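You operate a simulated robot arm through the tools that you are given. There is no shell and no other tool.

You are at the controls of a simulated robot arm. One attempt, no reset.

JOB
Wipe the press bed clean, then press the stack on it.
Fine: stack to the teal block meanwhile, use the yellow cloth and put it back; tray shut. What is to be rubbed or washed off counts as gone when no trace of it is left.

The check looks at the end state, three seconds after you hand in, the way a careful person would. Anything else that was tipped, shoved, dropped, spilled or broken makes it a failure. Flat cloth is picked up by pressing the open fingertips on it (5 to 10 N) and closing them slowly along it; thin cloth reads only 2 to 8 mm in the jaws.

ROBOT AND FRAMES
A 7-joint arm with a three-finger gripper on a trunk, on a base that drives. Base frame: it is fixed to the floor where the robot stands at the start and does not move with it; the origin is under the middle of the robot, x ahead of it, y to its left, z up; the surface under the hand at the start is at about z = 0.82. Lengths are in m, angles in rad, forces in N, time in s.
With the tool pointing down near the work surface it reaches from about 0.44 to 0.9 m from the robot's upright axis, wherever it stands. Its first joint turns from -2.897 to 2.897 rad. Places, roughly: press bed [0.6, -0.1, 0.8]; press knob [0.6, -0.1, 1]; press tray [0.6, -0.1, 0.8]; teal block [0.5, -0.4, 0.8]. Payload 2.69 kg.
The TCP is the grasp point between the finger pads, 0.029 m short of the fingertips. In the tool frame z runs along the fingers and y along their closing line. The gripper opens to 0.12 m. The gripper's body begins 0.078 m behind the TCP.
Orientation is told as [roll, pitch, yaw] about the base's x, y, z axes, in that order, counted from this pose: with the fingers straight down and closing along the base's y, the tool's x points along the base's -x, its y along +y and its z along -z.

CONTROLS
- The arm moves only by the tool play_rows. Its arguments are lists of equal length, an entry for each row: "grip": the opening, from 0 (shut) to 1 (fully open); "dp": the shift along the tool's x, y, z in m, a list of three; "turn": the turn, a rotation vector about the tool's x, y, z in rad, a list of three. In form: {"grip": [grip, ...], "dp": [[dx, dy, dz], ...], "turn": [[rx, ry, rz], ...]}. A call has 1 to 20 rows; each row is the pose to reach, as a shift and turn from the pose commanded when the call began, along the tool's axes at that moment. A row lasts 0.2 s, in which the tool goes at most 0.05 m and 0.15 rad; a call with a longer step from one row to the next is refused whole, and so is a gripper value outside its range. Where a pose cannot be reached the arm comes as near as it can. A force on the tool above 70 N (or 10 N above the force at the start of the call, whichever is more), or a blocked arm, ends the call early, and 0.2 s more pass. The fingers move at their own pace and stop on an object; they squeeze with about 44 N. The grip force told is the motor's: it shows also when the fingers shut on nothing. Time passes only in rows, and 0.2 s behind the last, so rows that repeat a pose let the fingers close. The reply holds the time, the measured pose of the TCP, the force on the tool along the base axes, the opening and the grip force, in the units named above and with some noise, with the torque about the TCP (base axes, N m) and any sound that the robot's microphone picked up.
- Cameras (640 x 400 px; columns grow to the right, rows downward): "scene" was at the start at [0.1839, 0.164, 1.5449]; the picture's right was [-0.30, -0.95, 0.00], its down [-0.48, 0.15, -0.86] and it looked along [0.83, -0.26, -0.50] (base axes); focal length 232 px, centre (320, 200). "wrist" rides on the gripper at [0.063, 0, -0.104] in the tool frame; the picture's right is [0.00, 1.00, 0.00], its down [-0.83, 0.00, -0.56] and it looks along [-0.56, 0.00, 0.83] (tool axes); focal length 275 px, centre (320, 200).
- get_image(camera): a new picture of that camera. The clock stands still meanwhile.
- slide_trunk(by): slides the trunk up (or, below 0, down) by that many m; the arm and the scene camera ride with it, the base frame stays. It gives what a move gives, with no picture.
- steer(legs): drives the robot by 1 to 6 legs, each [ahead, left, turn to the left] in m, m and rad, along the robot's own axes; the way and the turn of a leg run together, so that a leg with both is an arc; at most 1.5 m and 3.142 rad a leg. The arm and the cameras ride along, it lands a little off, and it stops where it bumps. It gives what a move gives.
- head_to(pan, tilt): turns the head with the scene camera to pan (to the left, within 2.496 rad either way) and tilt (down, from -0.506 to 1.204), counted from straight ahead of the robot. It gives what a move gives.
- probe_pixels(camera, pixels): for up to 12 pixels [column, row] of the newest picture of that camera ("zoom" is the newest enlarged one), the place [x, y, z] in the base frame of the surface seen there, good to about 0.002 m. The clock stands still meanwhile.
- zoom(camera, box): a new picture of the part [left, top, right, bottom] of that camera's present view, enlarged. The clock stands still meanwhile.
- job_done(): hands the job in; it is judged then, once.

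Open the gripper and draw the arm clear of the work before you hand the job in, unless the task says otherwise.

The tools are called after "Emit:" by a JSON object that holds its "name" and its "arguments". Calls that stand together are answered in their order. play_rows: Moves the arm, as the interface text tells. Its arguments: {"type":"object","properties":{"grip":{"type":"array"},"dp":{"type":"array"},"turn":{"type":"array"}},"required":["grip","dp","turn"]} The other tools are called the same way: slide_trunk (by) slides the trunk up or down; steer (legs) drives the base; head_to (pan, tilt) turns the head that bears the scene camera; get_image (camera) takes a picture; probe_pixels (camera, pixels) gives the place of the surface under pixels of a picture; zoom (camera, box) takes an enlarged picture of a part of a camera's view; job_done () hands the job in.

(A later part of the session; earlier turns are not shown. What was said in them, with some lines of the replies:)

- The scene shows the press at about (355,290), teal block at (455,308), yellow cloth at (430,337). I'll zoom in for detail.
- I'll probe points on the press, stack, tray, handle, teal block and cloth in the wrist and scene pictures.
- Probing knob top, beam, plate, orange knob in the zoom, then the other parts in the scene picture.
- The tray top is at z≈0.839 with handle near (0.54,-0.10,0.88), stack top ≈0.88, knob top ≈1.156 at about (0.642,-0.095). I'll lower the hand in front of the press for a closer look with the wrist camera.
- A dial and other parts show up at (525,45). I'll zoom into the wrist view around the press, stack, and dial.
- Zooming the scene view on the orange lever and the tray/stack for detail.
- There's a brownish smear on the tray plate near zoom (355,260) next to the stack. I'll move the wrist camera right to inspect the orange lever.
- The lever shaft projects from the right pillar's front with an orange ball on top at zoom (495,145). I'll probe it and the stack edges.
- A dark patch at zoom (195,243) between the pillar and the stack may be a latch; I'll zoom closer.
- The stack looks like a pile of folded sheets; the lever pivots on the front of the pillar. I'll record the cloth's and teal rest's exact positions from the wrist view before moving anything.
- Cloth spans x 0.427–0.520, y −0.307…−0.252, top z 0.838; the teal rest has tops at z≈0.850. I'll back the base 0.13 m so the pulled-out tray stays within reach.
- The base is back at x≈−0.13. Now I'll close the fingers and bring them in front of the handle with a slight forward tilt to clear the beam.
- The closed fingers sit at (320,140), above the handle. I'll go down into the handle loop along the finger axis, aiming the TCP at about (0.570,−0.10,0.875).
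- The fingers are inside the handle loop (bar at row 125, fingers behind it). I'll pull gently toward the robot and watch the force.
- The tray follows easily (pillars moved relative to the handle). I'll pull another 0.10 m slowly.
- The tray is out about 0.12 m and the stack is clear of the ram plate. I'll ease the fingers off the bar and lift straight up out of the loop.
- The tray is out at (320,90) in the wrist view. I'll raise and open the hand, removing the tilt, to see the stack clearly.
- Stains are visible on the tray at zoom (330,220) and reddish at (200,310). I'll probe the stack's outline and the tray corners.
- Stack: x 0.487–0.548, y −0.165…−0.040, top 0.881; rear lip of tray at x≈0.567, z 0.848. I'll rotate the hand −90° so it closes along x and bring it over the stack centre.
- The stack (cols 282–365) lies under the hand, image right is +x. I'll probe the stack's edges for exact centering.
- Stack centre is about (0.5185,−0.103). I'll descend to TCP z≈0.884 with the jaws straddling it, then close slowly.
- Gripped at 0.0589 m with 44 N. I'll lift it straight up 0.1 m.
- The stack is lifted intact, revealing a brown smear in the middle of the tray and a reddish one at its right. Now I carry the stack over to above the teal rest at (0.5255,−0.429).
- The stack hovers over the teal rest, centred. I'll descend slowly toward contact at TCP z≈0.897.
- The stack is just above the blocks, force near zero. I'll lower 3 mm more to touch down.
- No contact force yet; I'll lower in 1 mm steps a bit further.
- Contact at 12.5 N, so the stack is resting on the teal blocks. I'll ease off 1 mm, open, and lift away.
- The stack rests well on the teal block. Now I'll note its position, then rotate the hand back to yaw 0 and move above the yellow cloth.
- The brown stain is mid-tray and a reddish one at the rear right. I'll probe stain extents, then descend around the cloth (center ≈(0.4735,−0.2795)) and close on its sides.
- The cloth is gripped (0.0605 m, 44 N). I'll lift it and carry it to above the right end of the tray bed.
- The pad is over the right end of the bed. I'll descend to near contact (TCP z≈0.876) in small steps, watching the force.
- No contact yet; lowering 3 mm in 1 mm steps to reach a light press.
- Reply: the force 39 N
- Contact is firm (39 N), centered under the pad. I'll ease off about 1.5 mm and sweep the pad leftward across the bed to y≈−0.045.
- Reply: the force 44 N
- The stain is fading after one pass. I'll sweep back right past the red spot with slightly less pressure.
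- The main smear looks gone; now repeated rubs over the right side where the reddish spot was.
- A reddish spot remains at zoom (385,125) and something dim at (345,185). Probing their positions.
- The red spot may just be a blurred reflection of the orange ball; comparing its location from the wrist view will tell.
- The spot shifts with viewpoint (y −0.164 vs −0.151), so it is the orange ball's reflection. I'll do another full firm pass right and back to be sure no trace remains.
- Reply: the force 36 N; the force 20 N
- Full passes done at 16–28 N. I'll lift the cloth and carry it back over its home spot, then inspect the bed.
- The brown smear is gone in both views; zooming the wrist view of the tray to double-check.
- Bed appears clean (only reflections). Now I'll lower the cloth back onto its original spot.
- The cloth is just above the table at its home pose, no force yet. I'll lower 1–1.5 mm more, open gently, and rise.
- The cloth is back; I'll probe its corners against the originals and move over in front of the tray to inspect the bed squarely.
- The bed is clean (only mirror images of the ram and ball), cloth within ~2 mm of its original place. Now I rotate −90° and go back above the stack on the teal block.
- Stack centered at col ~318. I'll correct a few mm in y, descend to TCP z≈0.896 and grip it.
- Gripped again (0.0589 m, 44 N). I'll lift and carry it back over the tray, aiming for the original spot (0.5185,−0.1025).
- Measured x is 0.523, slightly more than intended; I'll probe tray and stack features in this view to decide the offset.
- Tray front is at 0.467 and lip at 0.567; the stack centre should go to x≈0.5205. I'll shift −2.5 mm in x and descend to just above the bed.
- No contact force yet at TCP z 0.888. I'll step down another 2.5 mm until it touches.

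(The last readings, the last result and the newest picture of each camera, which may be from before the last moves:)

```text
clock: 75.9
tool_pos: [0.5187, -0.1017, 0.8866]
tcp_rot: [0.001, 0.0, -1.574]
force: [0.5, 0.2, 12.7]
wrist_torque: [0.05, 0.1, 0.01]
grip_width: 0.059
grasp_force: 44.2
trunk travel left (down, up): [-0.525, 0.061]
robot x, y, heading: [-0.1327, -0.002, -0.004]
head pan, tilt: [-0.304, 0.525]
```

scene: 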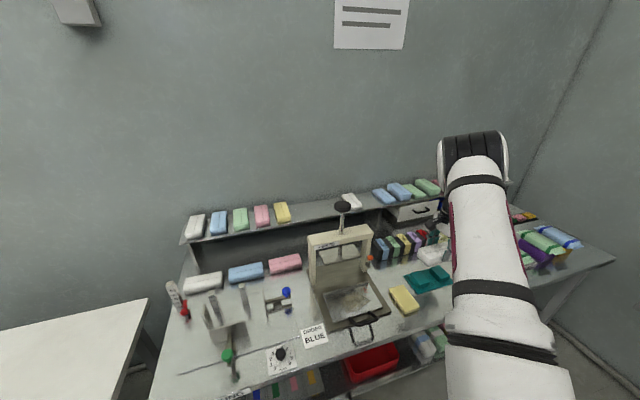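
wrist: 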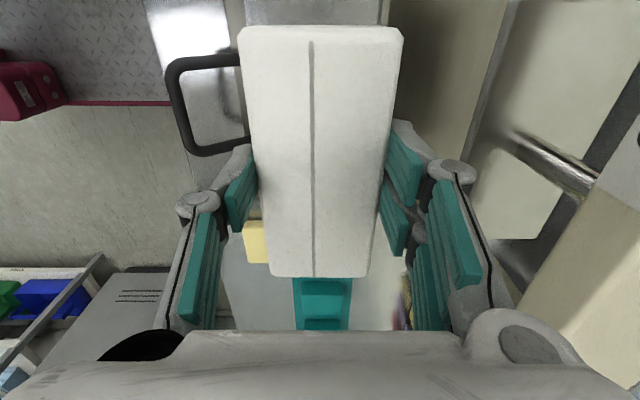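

Contact at 12.7 N: the stack is on the bed. I'll ease off, open to 0.09 m, and rise clear.

Emit:
{"name": "play_rows", "arguments": {"grip": [0.4, 0.5, 0.6, 0.7, 0.75, 0.75, 0.75, 0.75, 0.75], "dp": [[0, 0, -0.0006], [0, 0, -0.0006], [0, 0, -0.0006], [0, 0, -0.0006], [0, 0, -0.002], [0, 0, -0.025], [0, 0, -0.055], [0, 0, -0.085], [0, 0, -0.115]], "turn": [[0, 0, 0], [0, 0, 0], [0, 0, 0], [0, 0, 0], [0, 0, 0], [0, 0, 0], [0, 0, 0], [0, 0, 0], [0, 0, 0]]}}

Emit:
{"name": "get_image", "arguments": {"camera": "wrist"}}

Emit:
{"name": "zoom", "arguments": {"camera": "scene", "box": [310, 240, 400, 330]}}

```text
clock: 77.9
tool_pos: [0.5183, -0.1017, 1.0017]
tcp_rot: [0.001, -0.001, -1.574]
force: [0.2, 0.6, -0.9]
wrist_torque: [0.0, 0.02, 0.01]
grip_width: 0.0903
grasp_force: 0.1
trunk travel left (down, up): [-0.525, 0.061]
robot x, y, heading: [-0.1283, -0.0019, -0.007]
head pan, tilt: [-0.304, 0.525]
```

```text
taken
```

wrist: 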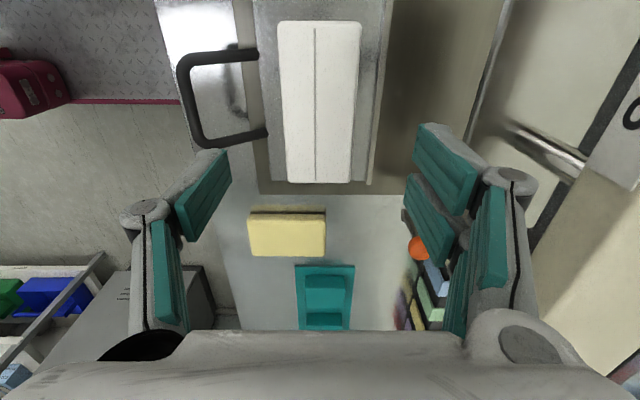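

```text
4.44 times, centred on (355, 285) of scene
```

zoom: 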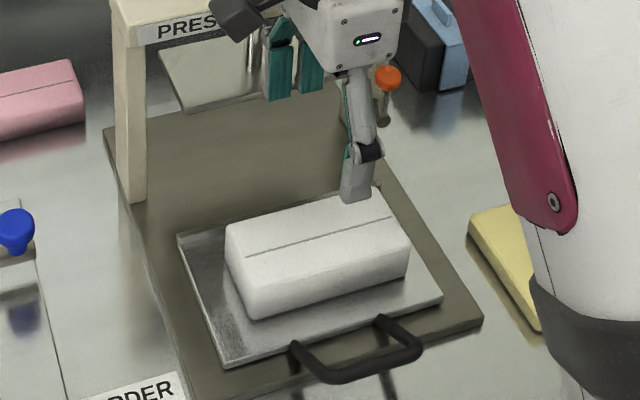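

The stack sits on the bed as at the start. Now I'll retreat in front of the handle, rotate back to yaw 0 and close the fingers to push the tray shut.

Emit:
{"name": "play_rows", "arguments": {"grip": [0.75, 0.75, 0.6, 0.4, 0.2, 0, 0, 0, 0, 0, 0, 0, 0], "dp": [[0, -0.01, -0.01], [0, -0.022, -0.01], [0, -0.034, -0.01], [0, -0.046, -0.01], [0, -0.058, -0.01], [0, -0.07, -0.01], [0, -0.082, -0.01], [0, -0.094, -0.01], [0, -0.106, -0.01], [0, -0.118, -0.01], [0, -0.13, 0], [0, -0.138, 0], [0, -0.138, 0]], "turn": [[0, 0, -0.1309], [0, 0, -0.2618], [0, 0, -0.3927], [0, 0, -0.5236], [0, 0, -0.6545], [0, 0, -0.7854], [0, 0, -0.9163], [0, 0, -1.0472], [0, 0, -1.1781], [0, 0, -1.309], [0, 0, -1.4399], [0, 0, -1.5708], [0, 0, -1.5708]]}}

Emit:
{"name": "get_image", "arguments": {"camera": "wrist"}}

Emit:
{"name": "zoom", "arguments": {"camera": "scene", "box": [300, 230, 440, 350]}}

```text
clock: 80.7
tool_pos: [0.3794, -0.1001, 1.0012]
tcp_rot: [0.001, -0.001, 0.001]
force: [-0.4, 0.0, -0.3]
wrist_torque: [0.0, 0.01, -0.01]
grip_width: 0.0
grasp_force: 28.6
trunk travel left (down, up): [-0.525, 0.061]
robot x, y, heading: [-0.1315, 0.0007, -0.001]
head pan, tilt: [-0.304, 0.525]
```

```text
taken
```

wrist: 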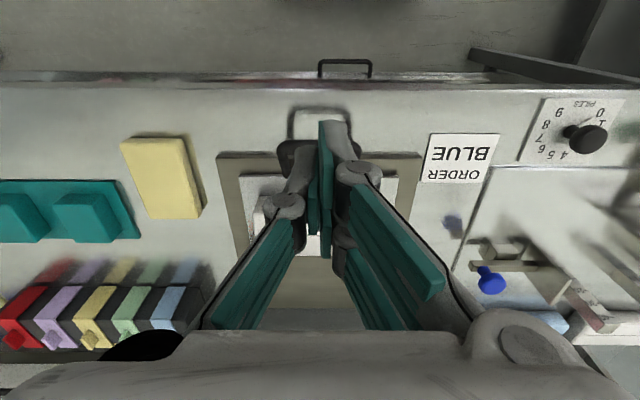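

```text
3.33 times, centred on (370, 290) of scene
```

zoom: 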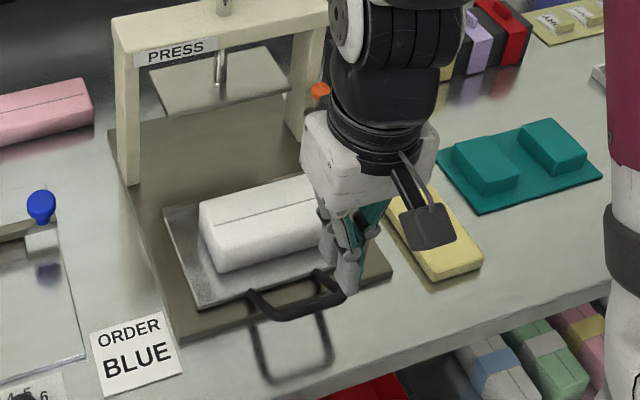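

Fingers closed at x≈0.379, handle bar at x≈0.41. I'll descend in front of the bar to TCP z≈0.884.

Emit:
{"name": "play_rows", "arguments": {"grip": [0, 0, 0, 0, 0], "dp": [[0.003, -0.001, 0.025], [0.003, -0.001, 0.05], [0.003, -0.001, 0.075], [0.003, -0.001, 0.1], [0.003, -0.001, 0.117]], "turn": [[0, 0, 0], [0, 0, 0], [0, 0, 0], [0, 0, 0], [0, 0, 0]]}}

Emit:
{"name": "get_image", "arguments": {"camera": "wrist"}}

Emit:
{"name": "zoom", "arguments": {"camera": "scene", "box": [300, 260, 400, 350]}}

```text
clock: 81.9
tool_pos: [0.3778, -0.0999, 0.8842]
tcp_rot: [0.0, 0.001, -0.002]
force: [-0.3, 1.0, 0.3]
wrist_torque: [0.04, 0.01, 0.01]
grip_width: 0.0001
grasp_force: 28.5
trunk travel left (down, up): [-0.525, 0.061]
robot x, y, heading: [-0.1317, 0.0006, 0.005]
head pan, tilt: [-0.304, 0.525]
```

```text
taken
```

wrist: 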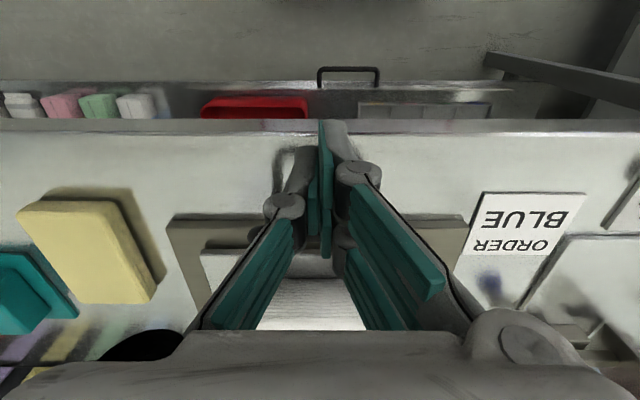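

```text
4.44 times, centred on (350, 305) of scene
```

zoom: 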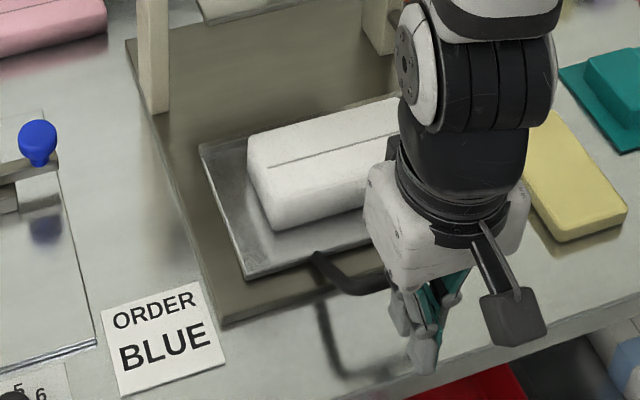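

The fingers are in front of the bar. I'll push forward (+x) steadily about 0.135 m and watch force.

Emit:
{"name": "play_rows", "arguments": {"grip": [0, 0, 0, 0, 0, 0, 0, 0, 0, 0, 0, 0, 0, 0, 0], "dp": [[-0.008, 0, 0], [-0.016, 0, 0], [-0.024, 0, 0], [-0.033, 0, 0], [-0.042, 0, 0], [-0.051, 0, 0], [-0.06, 0, 0], [-0.07, 0, 0], [-0.08, 0, 0], [-0.09, 0, 0], [-0.1, 0, 0], [-0.11, 0, 0], [-0.12, 0, 0], [-0.128, 0, 0], [-0.135, 0, 0]], "turn": [[0, 0, 0], [0, 0, 0], [0, 0, 0], [0, 0, 0], [0, 0, 0], [0, 0, 0], [0, 0, 0], [0, 0, 0], [0, 0, 0], [0, 0, 0], [0, 0, 0], [0, 0, 0], [0, 0, 0], [0, 0, 0], [0, 0, 0]]}}

Emit:
{"name": "get_image", "arguments": {"camera": "wrist"}}

Emit:
{"name": "zoom", "arguments": {"camera": "scene", "box": [300, 230, 400, 330]}}

```text
clock: 85.1
tool_pos: [0.5138, -0.1035, 0.8843]
tcp_rot: [0.0, -0.001, -0.004]
force: [0.4, 0.3, 0.2]
wrist_torque: [0.02, -0.01, -0.03]
grip_width: 0.0
grasp_force: 28.2
trunk travel left (down, up): [-0.525, 0.061]
robot x, y, heading: [-0.1321, -0.0019, -0.002]
head pan, tilt: [-0.304, 0.525]
```

```text
taken
```

wrist: 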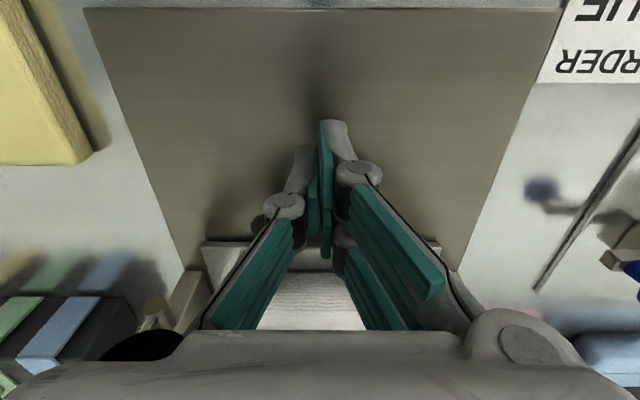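

```text
4.00 times, centred on (350, 280) of scene
```

zoom: 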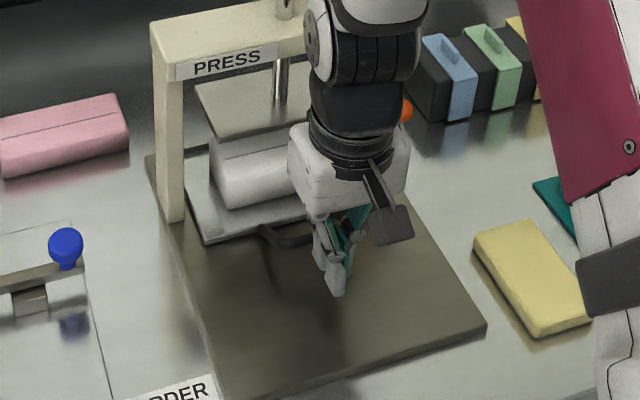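

The tray is almost in. I'll push the remaining ~20 mm in small steps until it meets its stop.

Emit:
{"name": "play_rows", "arguments": {"grip": [0, 0, 0, 0, 0], "dp": [[-0.003, 0, 0], [-0.006, 0, 0], [-0.009, 0, 0], [-0.012, 0, 0], [-0.014, 0, 0]], "turn": [[0, 0, 0], [0, 0, 0], [0, 0, 0], [0, 0, 0], [0, 0, 0]]}}

```text
clock: 86.3
tool_pos: [0.5146, -0.1017, 0.8844]
tcp_rot: [0.003, 0.021, -0.005]
force: [-57.7, -4.9, 17.0]
wrist_torque: [-0.19, 0.22, 0.13]
grip_width: 0.0
grasp_force: 28.5
trunk travel left (down, up): [-0.525, 0.061]
robot x, y, heading: [-0.1327, -0.0001, -0.01]
head pan, tilt: [-0.304, 0.525]
```

Force jumped to 58 N with no advance. I'll back off and check the tray's position against its original shut position.

Emit:
{"name": "play_rows", "arguments": {"grip": [0, 0, 0, 0], "dp": [[0.008, 0, 0], [0.02, 0, 0], [0.045, 0, -0.03], [0.06, 0, -0.06]], "turn": [[0, 0, 0], [0, 0, 0], [0, 0, 0], [0, 0, 0]]}}

Emit:
{"name": "get_image", "arguments": {"camera": "scene"}}

Emit:
{"name": "zoom", "arguments": {"camera": "scene", "box": [300, 230, 400, 330]}}

Emit:
{"name": "get_image", "arguments": {"camera": "wrist"}}

```text
clock: 87.3
tool_pos: [0.4669, -0.1035, 0.9436]
tcp_rot: [-0.001, -0.001, -0.002]
force: [-0.1, -0.4, 0.4]
wrist_torque: [0.0, 0.03, 0.01]
grip_width: 0.0
grasp_force: 28.4
trunk travel left (down, up): [-0.525, 0.061]
robot x, y, heading: [-0.1302, 0.0021, -0.008]
head pan, tilt: [-0.304, 0.525]
```

```text
taken
```

scene: 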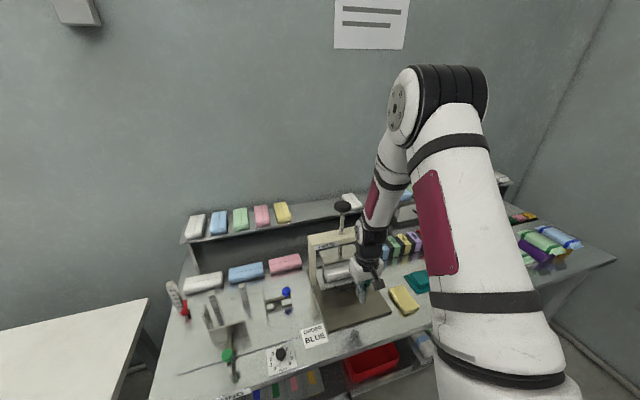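

```text
4.00 times, centred on (350, 280) of scene
```

zoom: 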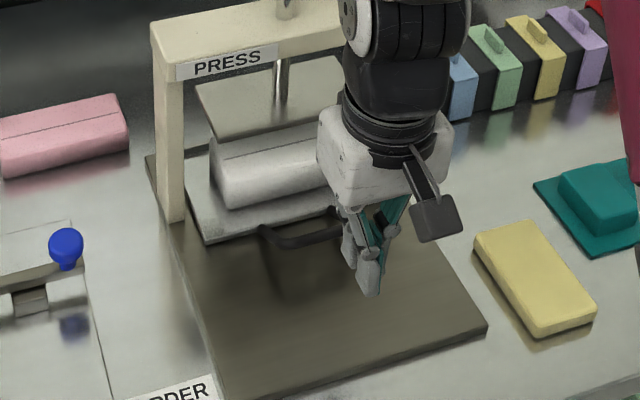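

```text
taken
```

wrist: 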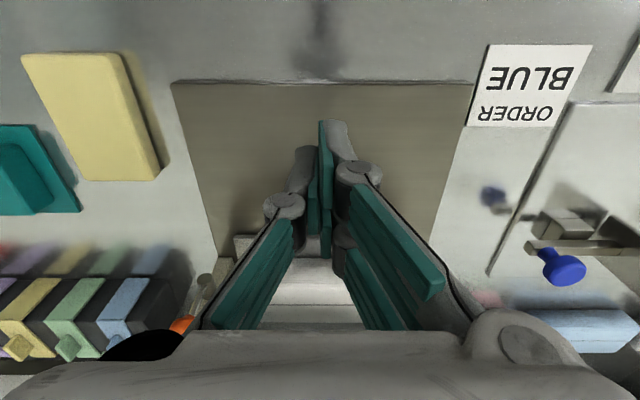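

Probing the tray's front-left corner, handle bar and stack in the zoom — the newest zoom is this scene picture.

Emit:
{"name": "probe_pixels", "arguments": {"camera": "zoom", "pixels": [[206, 242], [215, 238], [260, 232], [300, 243], [290, 246], [225, 205], [300, 190], [215, 155], [250, 140], [330, 238], [190, 210], [320, 135]]}}

```text
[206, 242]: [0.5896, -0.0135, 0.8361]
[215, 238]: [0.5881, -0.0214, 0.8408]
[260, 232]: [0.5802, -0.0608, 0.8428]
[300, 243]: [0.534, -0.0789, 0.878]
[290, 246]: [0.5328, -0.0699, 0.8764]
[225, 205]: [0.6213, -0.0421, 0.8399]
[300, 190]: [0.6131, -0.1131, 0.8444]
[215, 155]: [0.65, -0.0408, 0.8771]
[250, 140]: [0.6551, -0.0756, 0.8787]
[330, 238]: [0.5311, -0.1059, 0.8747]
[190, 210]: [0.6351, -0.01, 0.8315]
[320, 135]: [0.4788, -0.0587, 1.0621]
```

The tray's front edge reads x≈0.589 vs 0.590–0.591 originally, and the stack's front 0.613 vs 0.614. I'll move the arm to the earlier inspection pose to compare the shut position directly.

Emit:
{"name": "play_rows", "arguments": {"grip": [0, 0, 0, 0.5, 1, 1], "dp": [[0, 0, -0.03], [0, -0.02, -0.06], [0.005, -0.05, -0.08], [0.01, -0.08, -0.1], [0.017, -0.1, -0.103], [0.017, -0.104, -0.103]], "turn": [[0, 0, 0], [0, 0, 0], [0, 0, 0], [0, 0, 0], [0, 0, 0], [0, 0, 0]]}}

Emit:
{"name": "get_image", "arguments": {"camera": "wrist"}}

Emit:
{"name": "zoom", "arguments": {"camera": "wrist", "box": [290, 150, 490, 320]}}

Emit:
{"name": "zoom", "arguments": {"camera": "scene", "box": [300, 230, 390, 330]}}

```text
clock: 88.7
tool_pos: [0.4464, -0.2068, 1.0469]
tcp_rot: [0.002, 0.0, -0.005]
force: [0.6, 0.3, -0.3]
wrist_torque: [0.0, 0.01, 0.02]
grip_width: 0.1201
grasp_force: 0.1
trunk travel left (down, up): [-0.525, 0.061]
robot x, y, heading: [-0.1318, -0.0014, -0.001]
head pan, tilt: [-0.304, 0.525]
```

```text
taken
```

wrist: 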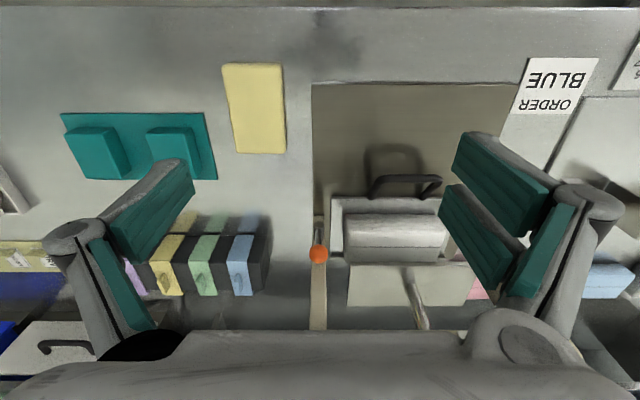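

```text
2.35 times, centred on (390, 235) of wrist
```

zoom: 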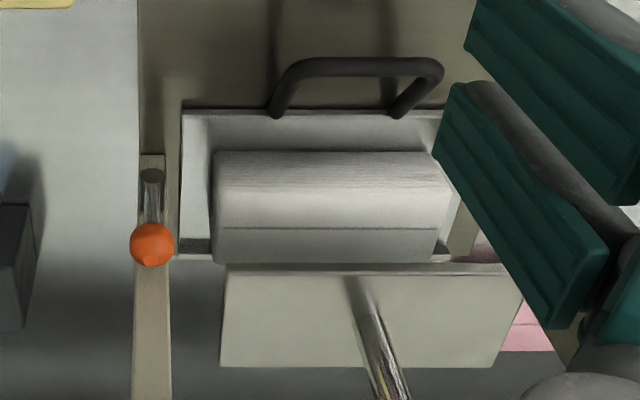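

```text
4.00 times, centred on (345, 280) of scene
```

zoom: 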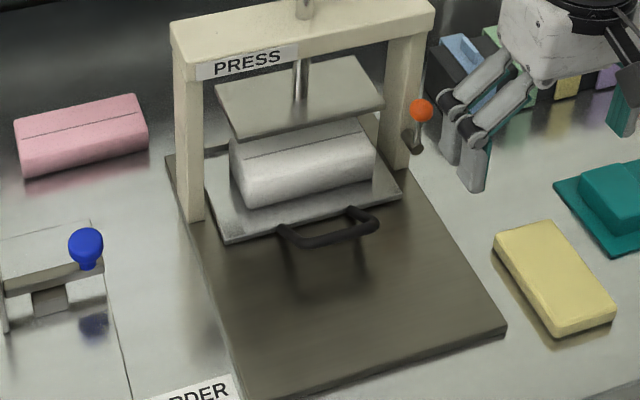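

The tray matches its original shut position within ~1 mm (same rows in this view). Next I'll raise the hand above knob height, closing the fingers, and locate the knob centre.

Emit:
{"name": "play_rows", "arguments": {"grip": [1, 1, 1, 1, 1, 1, 1, 1], "dp": [[0, 0, -0.04], [0, 0.01, -0.08], [0, 0.03, -0.12], [0, 0.05, -0.16], [0, 0.075, -0.2], [0, 0.095, -0.24], [0, 0.107, -0.26], [0, 0.107, -0.26]], "turn": [[0, 0, 0], [0, 0, 0], [0, 0, 0], [0, 0, 0], [0, 0, 0], [0, 0, 0], [0, 0, 0], [0, 0, 0]]}}

Emit:
{"name": "get_image", "arguments": {"camera": "wrist"}}

Emit:
{"name": "get_image", "arguments": {"camera": "scene"}}

```text
clock: 90.5
tool_pos: [0.4494, -0.0993, 1.3063]
tcp_rot: [-0.002, -0.001, -0.003]
force: [0.5, -0.3, -0.2]
wrist_torque: [0.0, 0.01, 0.02]
grip_width: 0.1198
grasp_force: 0.1
trunk travel left (down, up): [-0.525, 0.061]
robot x, y, heading: [-0.1345, -0.0017, -0.001]
head pan, tilt: [-0.304, 0.525]
```

```text
taken
```

wrist: 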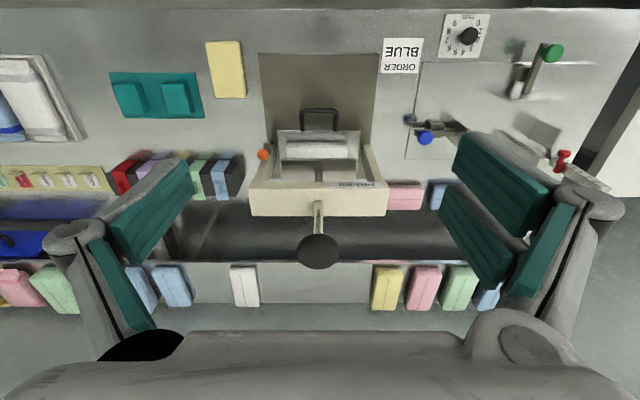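

```text
taken
```

scene: 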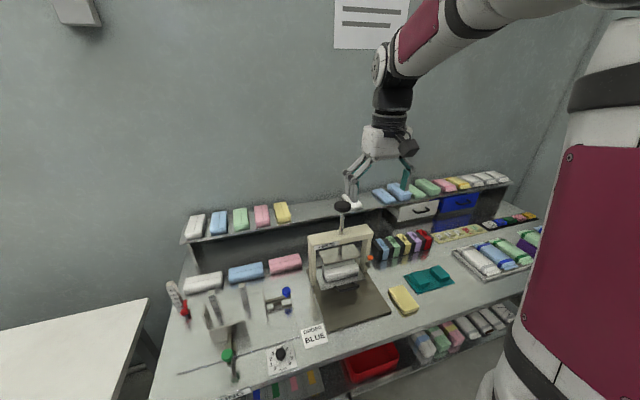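

The knob appears at (318,251) in the wrist view; probing its outline.

Emit:
{"name": "probe_pixels", "arguments": {"camera": "wrist", "pixels": [[318, 251], [300, 251], [336, 251], [318, 238], [318, 264], [318, 233], [306, 243], [330, 243], [306, 260], [330, 260], [318, 267], [319, 210]]}}

Emit:
{"name": "zoom", "arguments": {"camera": "wrist", "box": [240, 120, 400, 280]}}

```text
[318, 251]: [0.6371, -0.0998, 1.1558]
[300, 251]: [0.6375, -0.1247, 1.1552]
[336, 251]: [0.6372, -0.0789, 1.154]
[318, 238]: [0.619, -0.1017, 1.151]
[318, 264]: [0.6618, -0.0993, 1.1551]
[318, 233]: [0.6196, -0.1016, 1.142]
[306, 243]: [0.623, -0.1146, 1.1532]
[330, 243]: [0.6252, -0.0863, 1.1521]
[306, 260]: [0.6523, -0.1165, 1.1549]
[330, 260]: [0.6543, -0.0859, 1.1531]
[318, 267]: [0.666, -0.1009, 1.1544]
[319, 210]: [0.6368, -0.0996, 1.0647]
```

```text
2.50 times, centred on (320, 200) of wrist
```

zoom: 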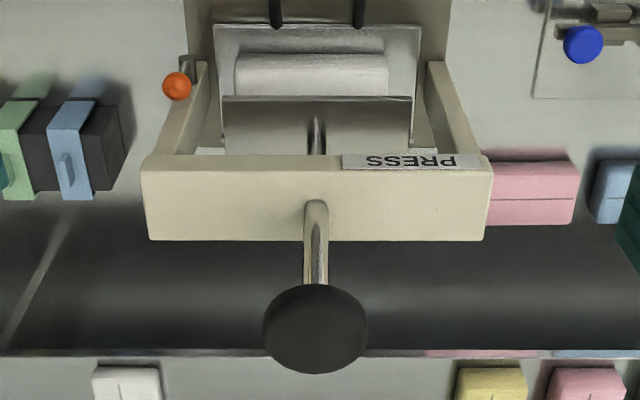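

Knob centre ≈(0.643,−0.100), top z 1.156. I'll close the fingers and bring the tips about 3 cm above it.

Emit:
{"name": "play_rows", "arguments": {"grip": [0.7, 0.4, 0.1, 0, 0, 0, 0, 0], "dp": [[-0.03, 0, 0], [-0.065, 0, 0.005], [-0.1, 0, 0.01], [-0.135, 0, 0.02], [-0.165, 0, 0.035], [-0.185, 0, 0.055], [-0.1936, -0.0007, 0.075], [-0.1936, -0.0007, 0.086]], "turn": [[0, 0, 0], [0, 0, 0], [0, 0, 0], [0, 0, 0], [0, 0, 0], [0, 0, 0], [0, 0, 0], [0, 0, 0]]}}

Emit:
{"name": "zoom", "arguments": {"camera": "scene", "box": [290, 170, 410, 310]}}

Emit:
{"name": "get_image", "arguments": {"camera": "wrist"}}

```text
clock: 92.3
tool_pos: [0.6417, -0.1004, 1.2198]
tcp_rot: [-0.001, 0.0, -0.003]
force: [-0.2, -0.2, 0.7]
wrist_torque: [0.01, -0.02, 0.03]
grip_width: 0.0
grasp_force: 28.9
trunk travel left (down, up): [-0.525, 0.061]
robot x, y, heading: [-0.132, 0.0003, -0.009]
head pan, tilt: [-0.304, 0.525]
```

```text
2.86 times, centred on (350, 240) of scene
```

zoom: 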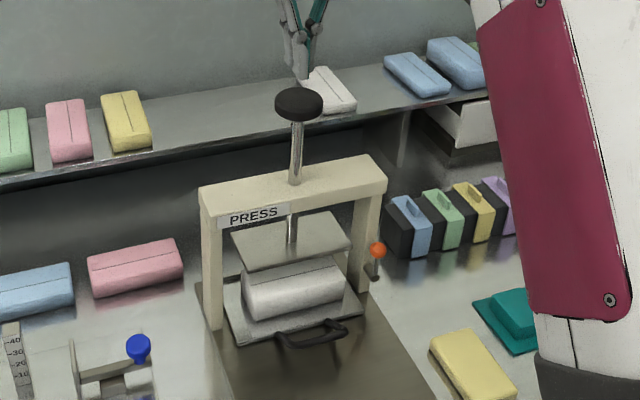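

```text
taken
```

wrist: 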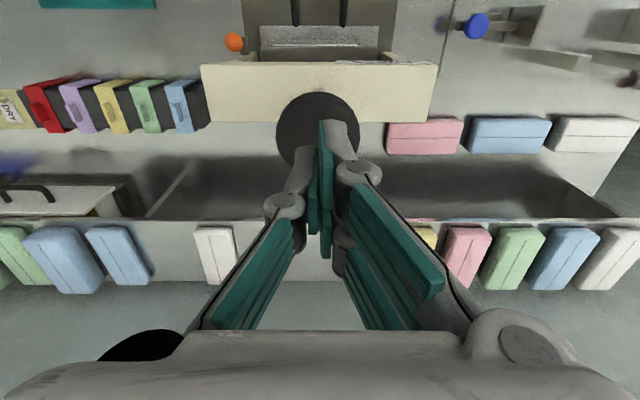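

The fingertips are centred above the knob at (318,130). I'll descend to contact and begin pressing gently.

Emit:
{"name": "play_rows", "arguments": {"grip": [0, 0, 0, 0, 0, 0], "dp": [[0, 0, 0.015], [0, 0, 0.028], [0, 0, 0.033], [0, 0, 0.036], [0, 0, 0.039], [0, 0, 0.042]], "turn": [[0, 0, 0], [0, 0, 0], [0, 0, 0], [0, 0, 0], [0, 0, 0], [0, 0, 0]]}}

Emit:
{"name": "zoom", "arguments": {"camera": "scene", "box": [290, 170, 410, 310]}}

```text
clock: 93.7
tool_pos: [0.6427, -0.1009, 1.1799]
tcp_rot: [0.001, 0.0, -0.002]
force: [-0.8, 0.4, 1.7]
wrist_torque: [0.01, 0.0, 0.02]
grip_width: 0.0056
grasp_force: 28.7
trunk travel left (down, up): [-0.525, 0.061]
robot x, y, heading: [-0.1312, -0.0017, 0.004]
head pan, tilt: [-0.304, 0.525]
```

```text
2.86 times, centred on (350, 240) of scene
```

zoom: 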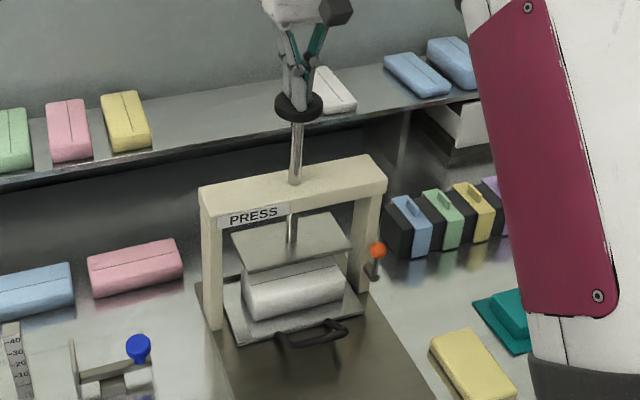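

Light contact (1.7 N). I'll press further down in 5 mm steps to bring the ram onto the stack.

Emit:
{"name": "play_rows", "arguments": {"grip": [0, 0, 0, 0, 0, 0], "dp": [[0, 0, 0.005], [0, 0, 0.01], [0, 0, 0.015], [0, 0, 0.02], [0, 0, 0.025], [0, 0, 0.03]], "turn": [[0, 0, 0], [0, 0, 0], [0, 0, 0], [0, 0, 0], [0, 0, 0], [0, 0, 0]]}}

Emit:
{"name": "zoom", "arguments": {"camera": "scene", "box": [290, 170, 410, 310]}}

Emit:
{"name": "get_image", "arguments": {"camera": "wrist"}}

```text
clock: 95.1
tool_pos: [0.645, -0.0995, 1.1486]
tcp_rot: [0.001, 0.002, -0.005]
force: [-2.3, -0.5, 3.1]
wrist_torque: [-0.02, 0.06, 0.0]
grip_width: 0.006
grasp_force: 28.3
trunk travel left (down, up): [-0.525, 0.061]
robot x, y, heading: [-0.1336, -0.0002, -0.007]
head pan, tilt: [-0.304, 0.525]
```

```text
2.86 times, centred on (350, 240) of scene
```

zoom: 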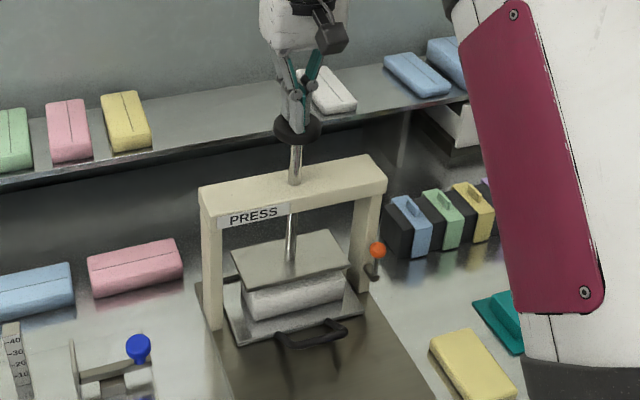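

```text
taken
```

wrist: 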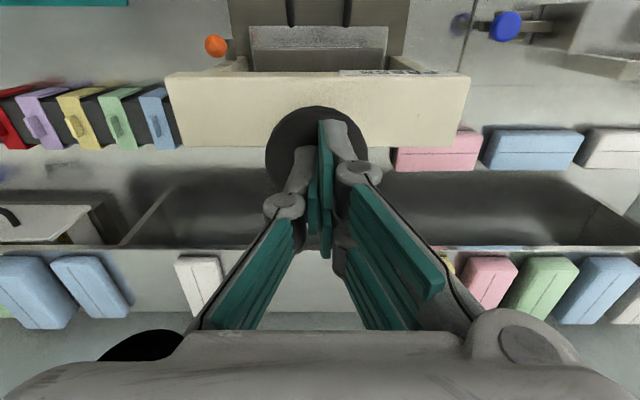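

The ram follows down with ~3 N. I'll continue in smaller steps until force rises on the stack.

Emit:
{"name": "play_rows", "arguments": {"grip": [0, 0, 0, 0, 0, 0], "dp": [[0, 0, 0.004], [0, 0, 0.008], [0, 0, 0.012], [0, 0, 0.015], [0, 0, 0.018], [0, 0, 0.021]], "turn": [[0, 0, 0], [0, 0, 0], [0, 0, 0], [0, 0, 0], [0, 0, 0], [0, 0, 0]]}}

Emit:
{"name": "zoom", "arguments": {"camera": "scene", "box": [300, 200, 400, 310]}}

```text
clock: 96.5
tool_pos: [0.6424, -0.1011, 1.1285]
tcp_rot: [0.001, 0.0, -0.002]
force: [0.6, 3.0, 5.0]
wrist_torque: [0.14, -0.07, 0.03]
grip_width: 0.0061
grasp_force: 28.9
trunk travel left (down, up): [-0.525, 0.061]
robot x, y, heading: [-0.1322, -0.0017, -0.006]
head pan, tilt: [-0.304, 0.525]
```

```text
3.64 times, centred on (350, 255) of scene
```

zoom: 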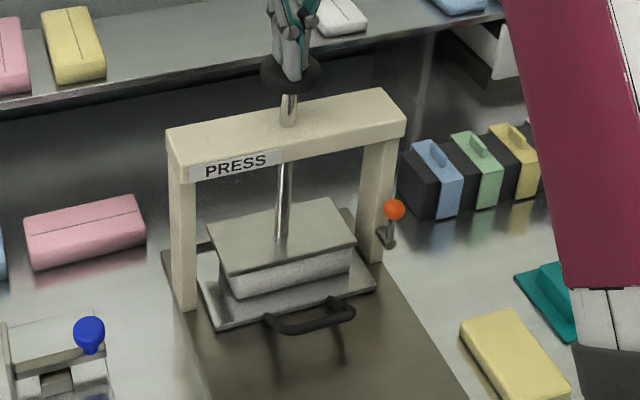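

The plate is on or near the stack top. I'll continue in 1 mm steps watching the force.

Emit:
{"name": "play_rows", "arguments": {"grip": [0, 0, 0, 0, 0], "dp": [[0, 0, 0.001], [0, 0, 0.002], [0, 0, 0.003], [0, 0, 0.004], [0, 0, 0.005]], "turn": [[0, 0, 0], [0, 0, 0], [0, 0, 0], [0, 0, 0], [0, 0, 0]]}}

Emit:
{"name": "zoom", "arguments": {"camera": "scene", "box": [320, 250, 380, 310]}}

```text
clock: 97.7
tool_pos: [0.6418, -0.101, 1.1249]
tcp_rot: [-0.003, -0.004, -0.004]
force: [-6.5, 0.0, 30.4]
wrist_torque: [0.02, 0.13, -0.08]
grip_width: 0.0061
grasp_force: 28.5
trunk travel left (down, up): [-0.525, 0.061]
robot x, y, heading: [-0.1313, 0.0, -0.003]
head pan, tilt: [-0.304, 0.525]
```

```text
6.67 times, centred on (350, 280) of scene
```

zoom: 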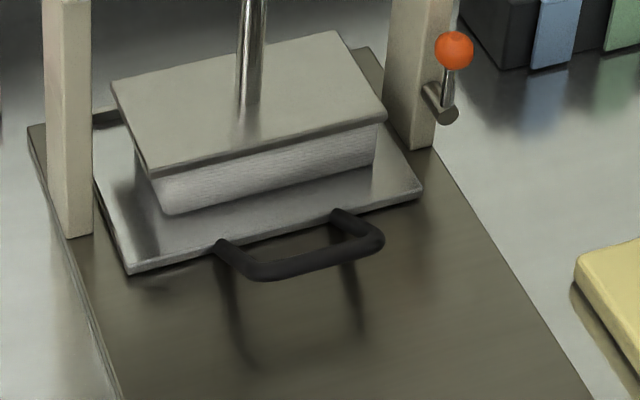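

Contact on the stack at 30 N. I'll press a bit harder and hold for a moment.

Emit:
{"name": "play_rows", "arguments": {"grip": [0, 0, 0, 0, 0, 0], "dp": [[0, 0, 0.0005], [0, 0, 0.001], [0, 0, 0.0012], [0, 0, 0.0012], [0, 0, 0.0012], [0, 0, 0.0012]], "turn": [[0, 0, 0], [0, 0, 0], [0, 0, 0], [0, 0, 0], [0, 0, 0], [0, 0, 0]]}}

Emit:
{"name": "zoom", "arguments": {"camera": "scene", "box": [320, 250, 380, 310]}}

```text
clock: 99.1
tool_pos: [0.6415, -0.1024, 1.1254]
tcp_rot: [-0.002, -0.007, -0.004]
force: [-5.6, -5.9, 45.3]
wrist_torque: [-0.08, 0.19, -0.03]
grip_width: 0.0059
grasp_force: 28.4
trunk travel left (down, up): [-0.525, 0.061]
robot x, y, heading: [-0.133, -0.0014, -0.004]
head pan, tilt: [-0.304, 0.525]
```

```text
6.67 times, centred on (350, 280) of scene
```

zoom: 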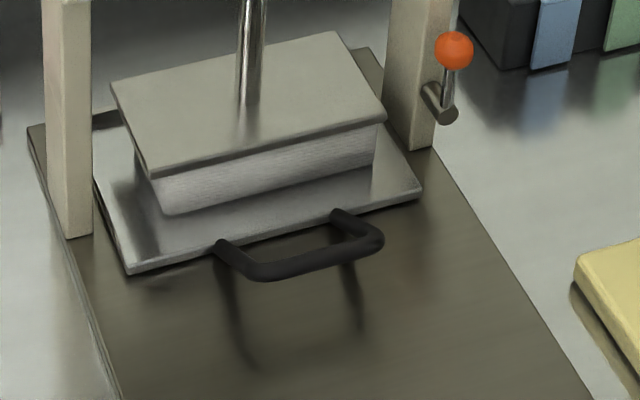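

Now 45 N, stack top not visibly changed. I'll raise to about 60–65 N and hold, listening for any click.

Emit:
{"name": "play_rows", "arguments": {"grip": [0, 0, 0, 0, 0, 0, 0], "dp": [[0, 0, 0.0005], [0, 0, 0.001], [0, 0, 0.0013], [0, 0, 0.0013], [0, 0, 0.0013], [0, 0, 0.0013], [0, 0, 0.0013]], "turn": [[0, 0, 0], [0, 0, 0], [0, 0, 0], [0, 0, 0], [0, 0, 0], [0, 0, 0], [0, 0, 0]]}}

Emit:
{"name": "zoom", "arguments": {"camera": "scene", "box": [320, 250, 380, 310]}}

```text
clock: 100.7
tool_pos: [0.6414, -0.1011, 1.1258]
tcp_rot: [-0.001, -0.008, -0.002]
force: [-8.9, -3.9, 55.3]
wrist_torque: [0.01, 0.69, -0.01]
grip_width: 0.0059
grasp_force: 28.5
trunk travel left (down, up): [-0.525, 0.061]
robot x, y, heading: [-0.1325, 0.0026, -0.005]
head pan, tilt: [-0.304, 0.525]
```

```text
6.67 times, centred on (350, 280) of scene
```

zoom: 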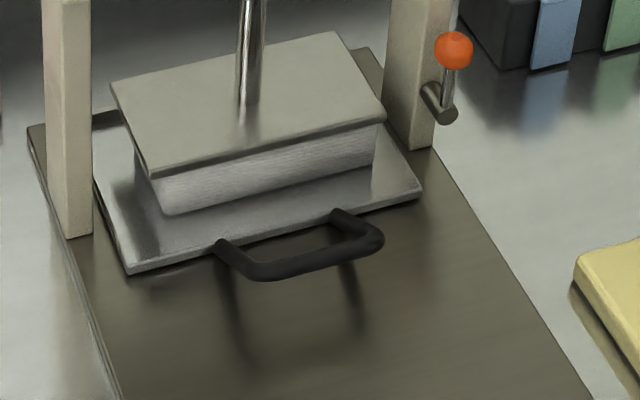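

At 55 N the plate rests solidly on the stack. I'll probe the plate, then ease up 8 mm and see whether the ram stays down.

Emit:
{"name": "probe_pixels", "arguments": {"camera": "zoom", "pixels": [[240, 120], [150, 165], [380, 120], [200, 195], [340, 160], [300, 60]]}}

Emit:
{"name": "play_rows", "arguments": {"grip": [0, 0, 0, 0], "dp": [[0, 0, -0.003], [0, 0, -0.008], [0, 0, -0.012], [0, 0, -0.015]], "turn": [[0, 0, 0], [0, 0, 0], [0, 0, 0], [0, 0, 0]]}}

Emit:
{"name": "zoom", "arguments": {"camera": "scene", "box": [300, 200, 400, 310]}}

```text
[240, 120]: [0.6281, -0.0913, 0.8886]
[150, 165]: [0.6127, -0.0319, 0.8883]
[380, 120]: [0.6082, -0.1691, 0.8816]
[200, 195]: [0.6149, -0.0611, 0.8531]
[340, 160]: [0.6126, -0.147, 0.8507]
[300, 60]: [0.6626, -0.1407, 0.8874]
```

```text
clock: 101.7
tool_pos: [0.6431, -0.0981, 1.1346]
tcp_rot: [0.003, 0.003, -0.001]
force: [-2.1, 0.6, 3.2]
wrist_torque: [0.05, 0.04, -0.03]
grip_width: 0.0058
grasp_force: 28.8
trunk travel left (down, up): [-0.525, 0.061]
robot x, y, heading: [-0.1304, 0.0023, -0.004]
head pan, tilt: [-0.304, 0.525]
```

```text
3.64 times, centred on (350, 255) of scene
```

zoom: 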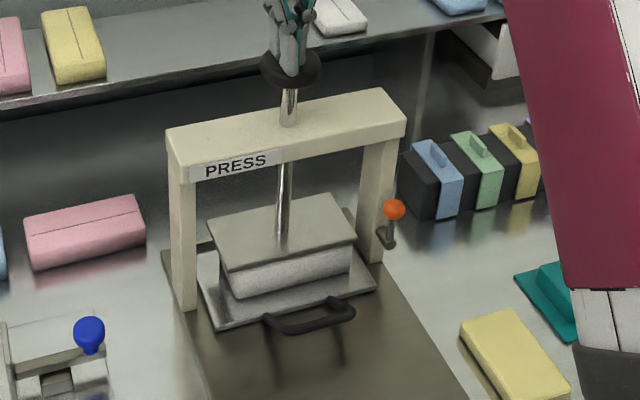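

The ram follows the hand upward (light return spring ~3 N). I'll rise fully and look at the stack for the pressed state.

Emit:
{"name": "play_rows", "arguments": {"grip": [0, 0, 0, 0, 0, 0], "dp": [[0, 0, -0.01], [0, 0, -0.02], [0, 0, -0.03], [0, 0, -0.045], [0, 0, -0.065], [0, 0, -0.09]], "turn": [[0, 0, 0], [0, 0, 0], [0, 0, 0], [0, 0, 0], [0, 0, 0], [0, 0, 0]]}}

Emit:
{"name": "zoom", "arguments": {"camera": "scene", "box": [300, 200, 400, 310]}}

Emit:
{"name": "zoom", "arguments": {"camera": "scene", "box": [320, 250, 380, 310]}}

```text
clock: 103.1
tool_pos: [0.6431, -0.0984, 1.2263]
tcp_rot: [0.0, 0.0, -0.004]
force: [0.8, -0.1, 0.2]
wrist_torque: [-0.01, 0.0, -0.01]
grip_width: 0.0001
grasp_force: 28.4
trunk travel left (down, up): [-0.525, 0.061]
robot x, y, heading: [-0.131, -0.0011, -0.001]
head pan, tilt: [-0.304, 0.525]
```

```text
3.64 times, centred on (350, 255) of scene
```

zoom: 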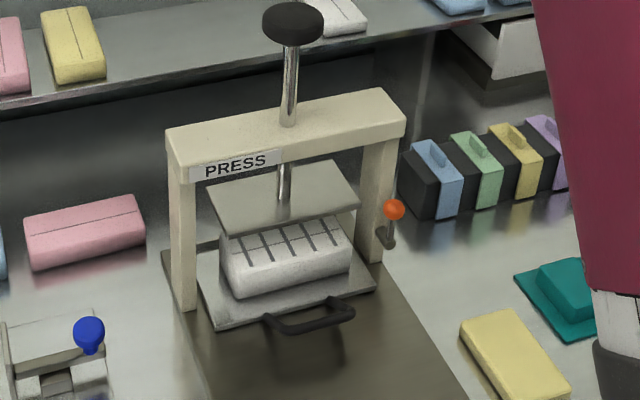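

```text
6.67 times, centred on (350, 280) of scene
```

zoom: 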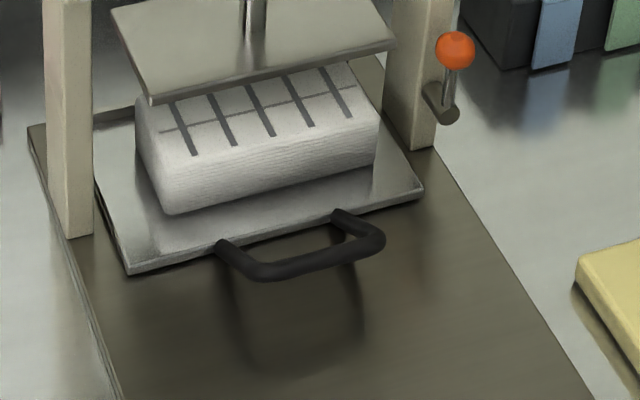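

The stack's top now shows clear press marks (dark bars), so pressing worked, and the ram has returned. I'll go to the starting hand pose to compare the tray's shut position with the first wrist picture.

Emit:
{"name": "play_rows", "arguments": {"grip": [0, 0, 0.3, 0.6, 1, 1, 1], "dp": [[0, 0, -0.04], [0.01, -0.005, -0.08], [0.025, -0.02, -0.115], [0.045, -0.035, -0.145], [0.065, -0.05, -0.17], [0.078, -0.059, -0.179], [0.078, -0.059, -0.179]], "turn": [[0, 0, 0], [0, 0, 0], [0, 0, 0], [0, 0, 0], [0, 0, 0], [0, 0, 0], [0, 0, 0]]}}

Emit:
{"name": "get_image", "arguments": {"camera": "wrist"}}

Emit:
{"name": "zoom", "arguments": {"camera": "wrist", "box": [130, 0, 470, 170]}}

```text
clock: 104.7
tool_pos: [0.5661, -0.157, 1.4053]
tcp_rot: [0.001, -0.001, -0.003]
force: [-0.2, 0.1, -0.9]
wrist_torque: [0.01, 0.0, 0.01]
grip_width: 0.12
grasp_force: 0.1
trunk travel left (down, up): [-0.525, 0.061]
robot x, y, heading: [-0.1302, 0.0005, -0.002]
head pan, tilt: [-0.304, 0.525]
```

```text
taken
```

wrist: 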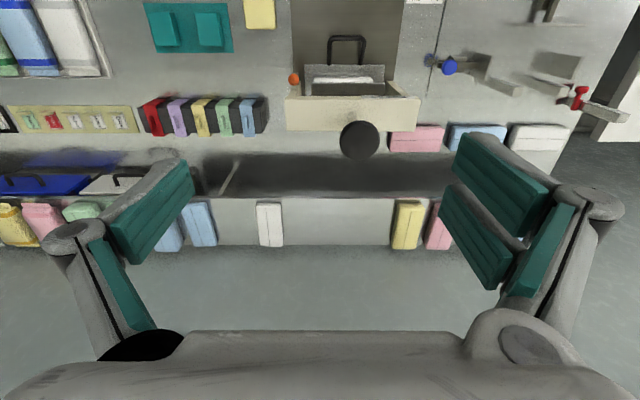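

```text
1.88 times, centred on (300, 85) of wrist
```

zoom: 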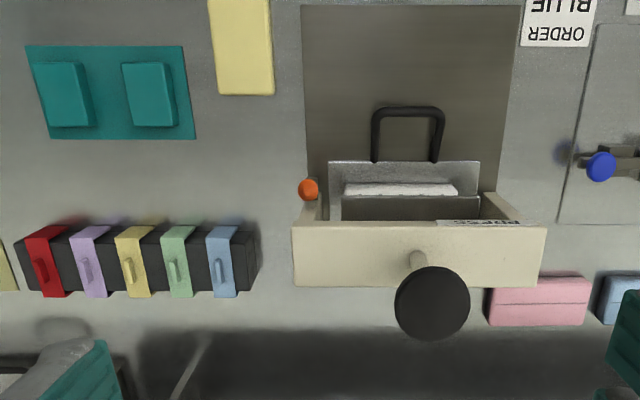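

Compared with the first picture, handle, tray edge, cloth and teal block sit at the same pixels (within 1–2 px, matching the tiny camera shift). A last zoom on the bed and cloth before handing in.

Emit:
{"name": "zoom", "arguments": {"camera": "scene", "box": [300, 230, 460, 340]}}

Emit:
{"name": "zoom", "arguments": {"camera": "scene", "box": [315, 255, 385, 305]}}

Emit:
{"name": "zoom", "arguments": {"camera": "wrist", "box": [285, 30, 405, 110]}}

```text
3.64 times, centred on (380, 285) of scene
```

zoom: 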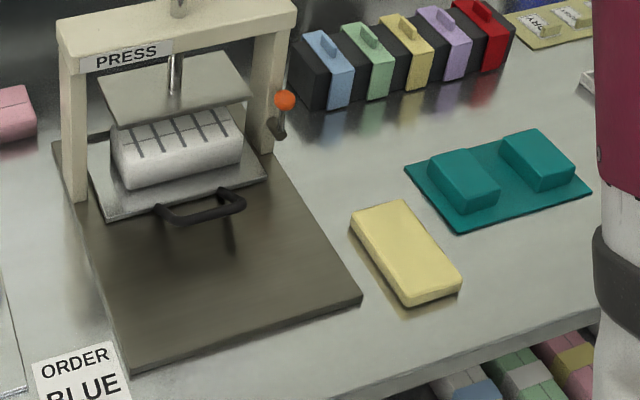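

```text
8.00 times, centred on (350, 280) of scene
```

zoom: 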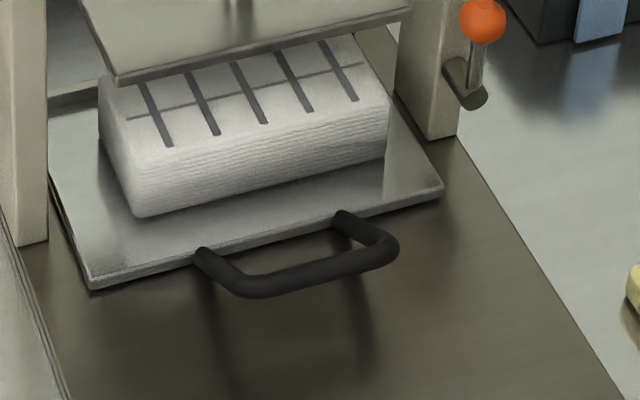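

```text
5.00 times, centred on (345, 70) of wrist
```

zoom: 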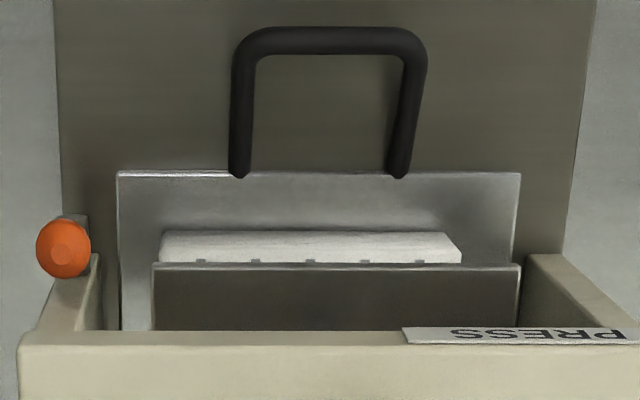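

The bed is clean and the tray is shut. The pressed stack on it shows its marks, the cloth is back in its place, the teal block is empty, and the open gripper is well clear. Handing in.

Emit:
{"name": "job_done", "arguments": {}}

```text
The job is handed in.
```

The press bed is wiped clean, and the stack is back on it and pressed. I have handed the job in and no verdict has come back yet.

- **Bed:** I rubbed it with the yellow cloth in several passes until no stain showed. A reddish patch by the rear right corner was only the reflection of the orange ball; it moved when the camera moved.
- **Stack:** It waited on the teal block during the wiping, then went back to its spot on the bed. I pressed the knob down with up to about 55 N. The top of the stack now shows clear press marks, and the ram has sprung back up.
- **Tray:** It is pushed in to its stop, matching its starting position to within about 1 mm.
- **Cloth:** It is back where it lay, within about 2 mm.
- **Surroundings:** Nothing else was moved as far as the pictures show. The gripper is open and well clear of the work. The robot base stands about 0.13 m further back than at the start, so the arm could reach the pulled-out tray.
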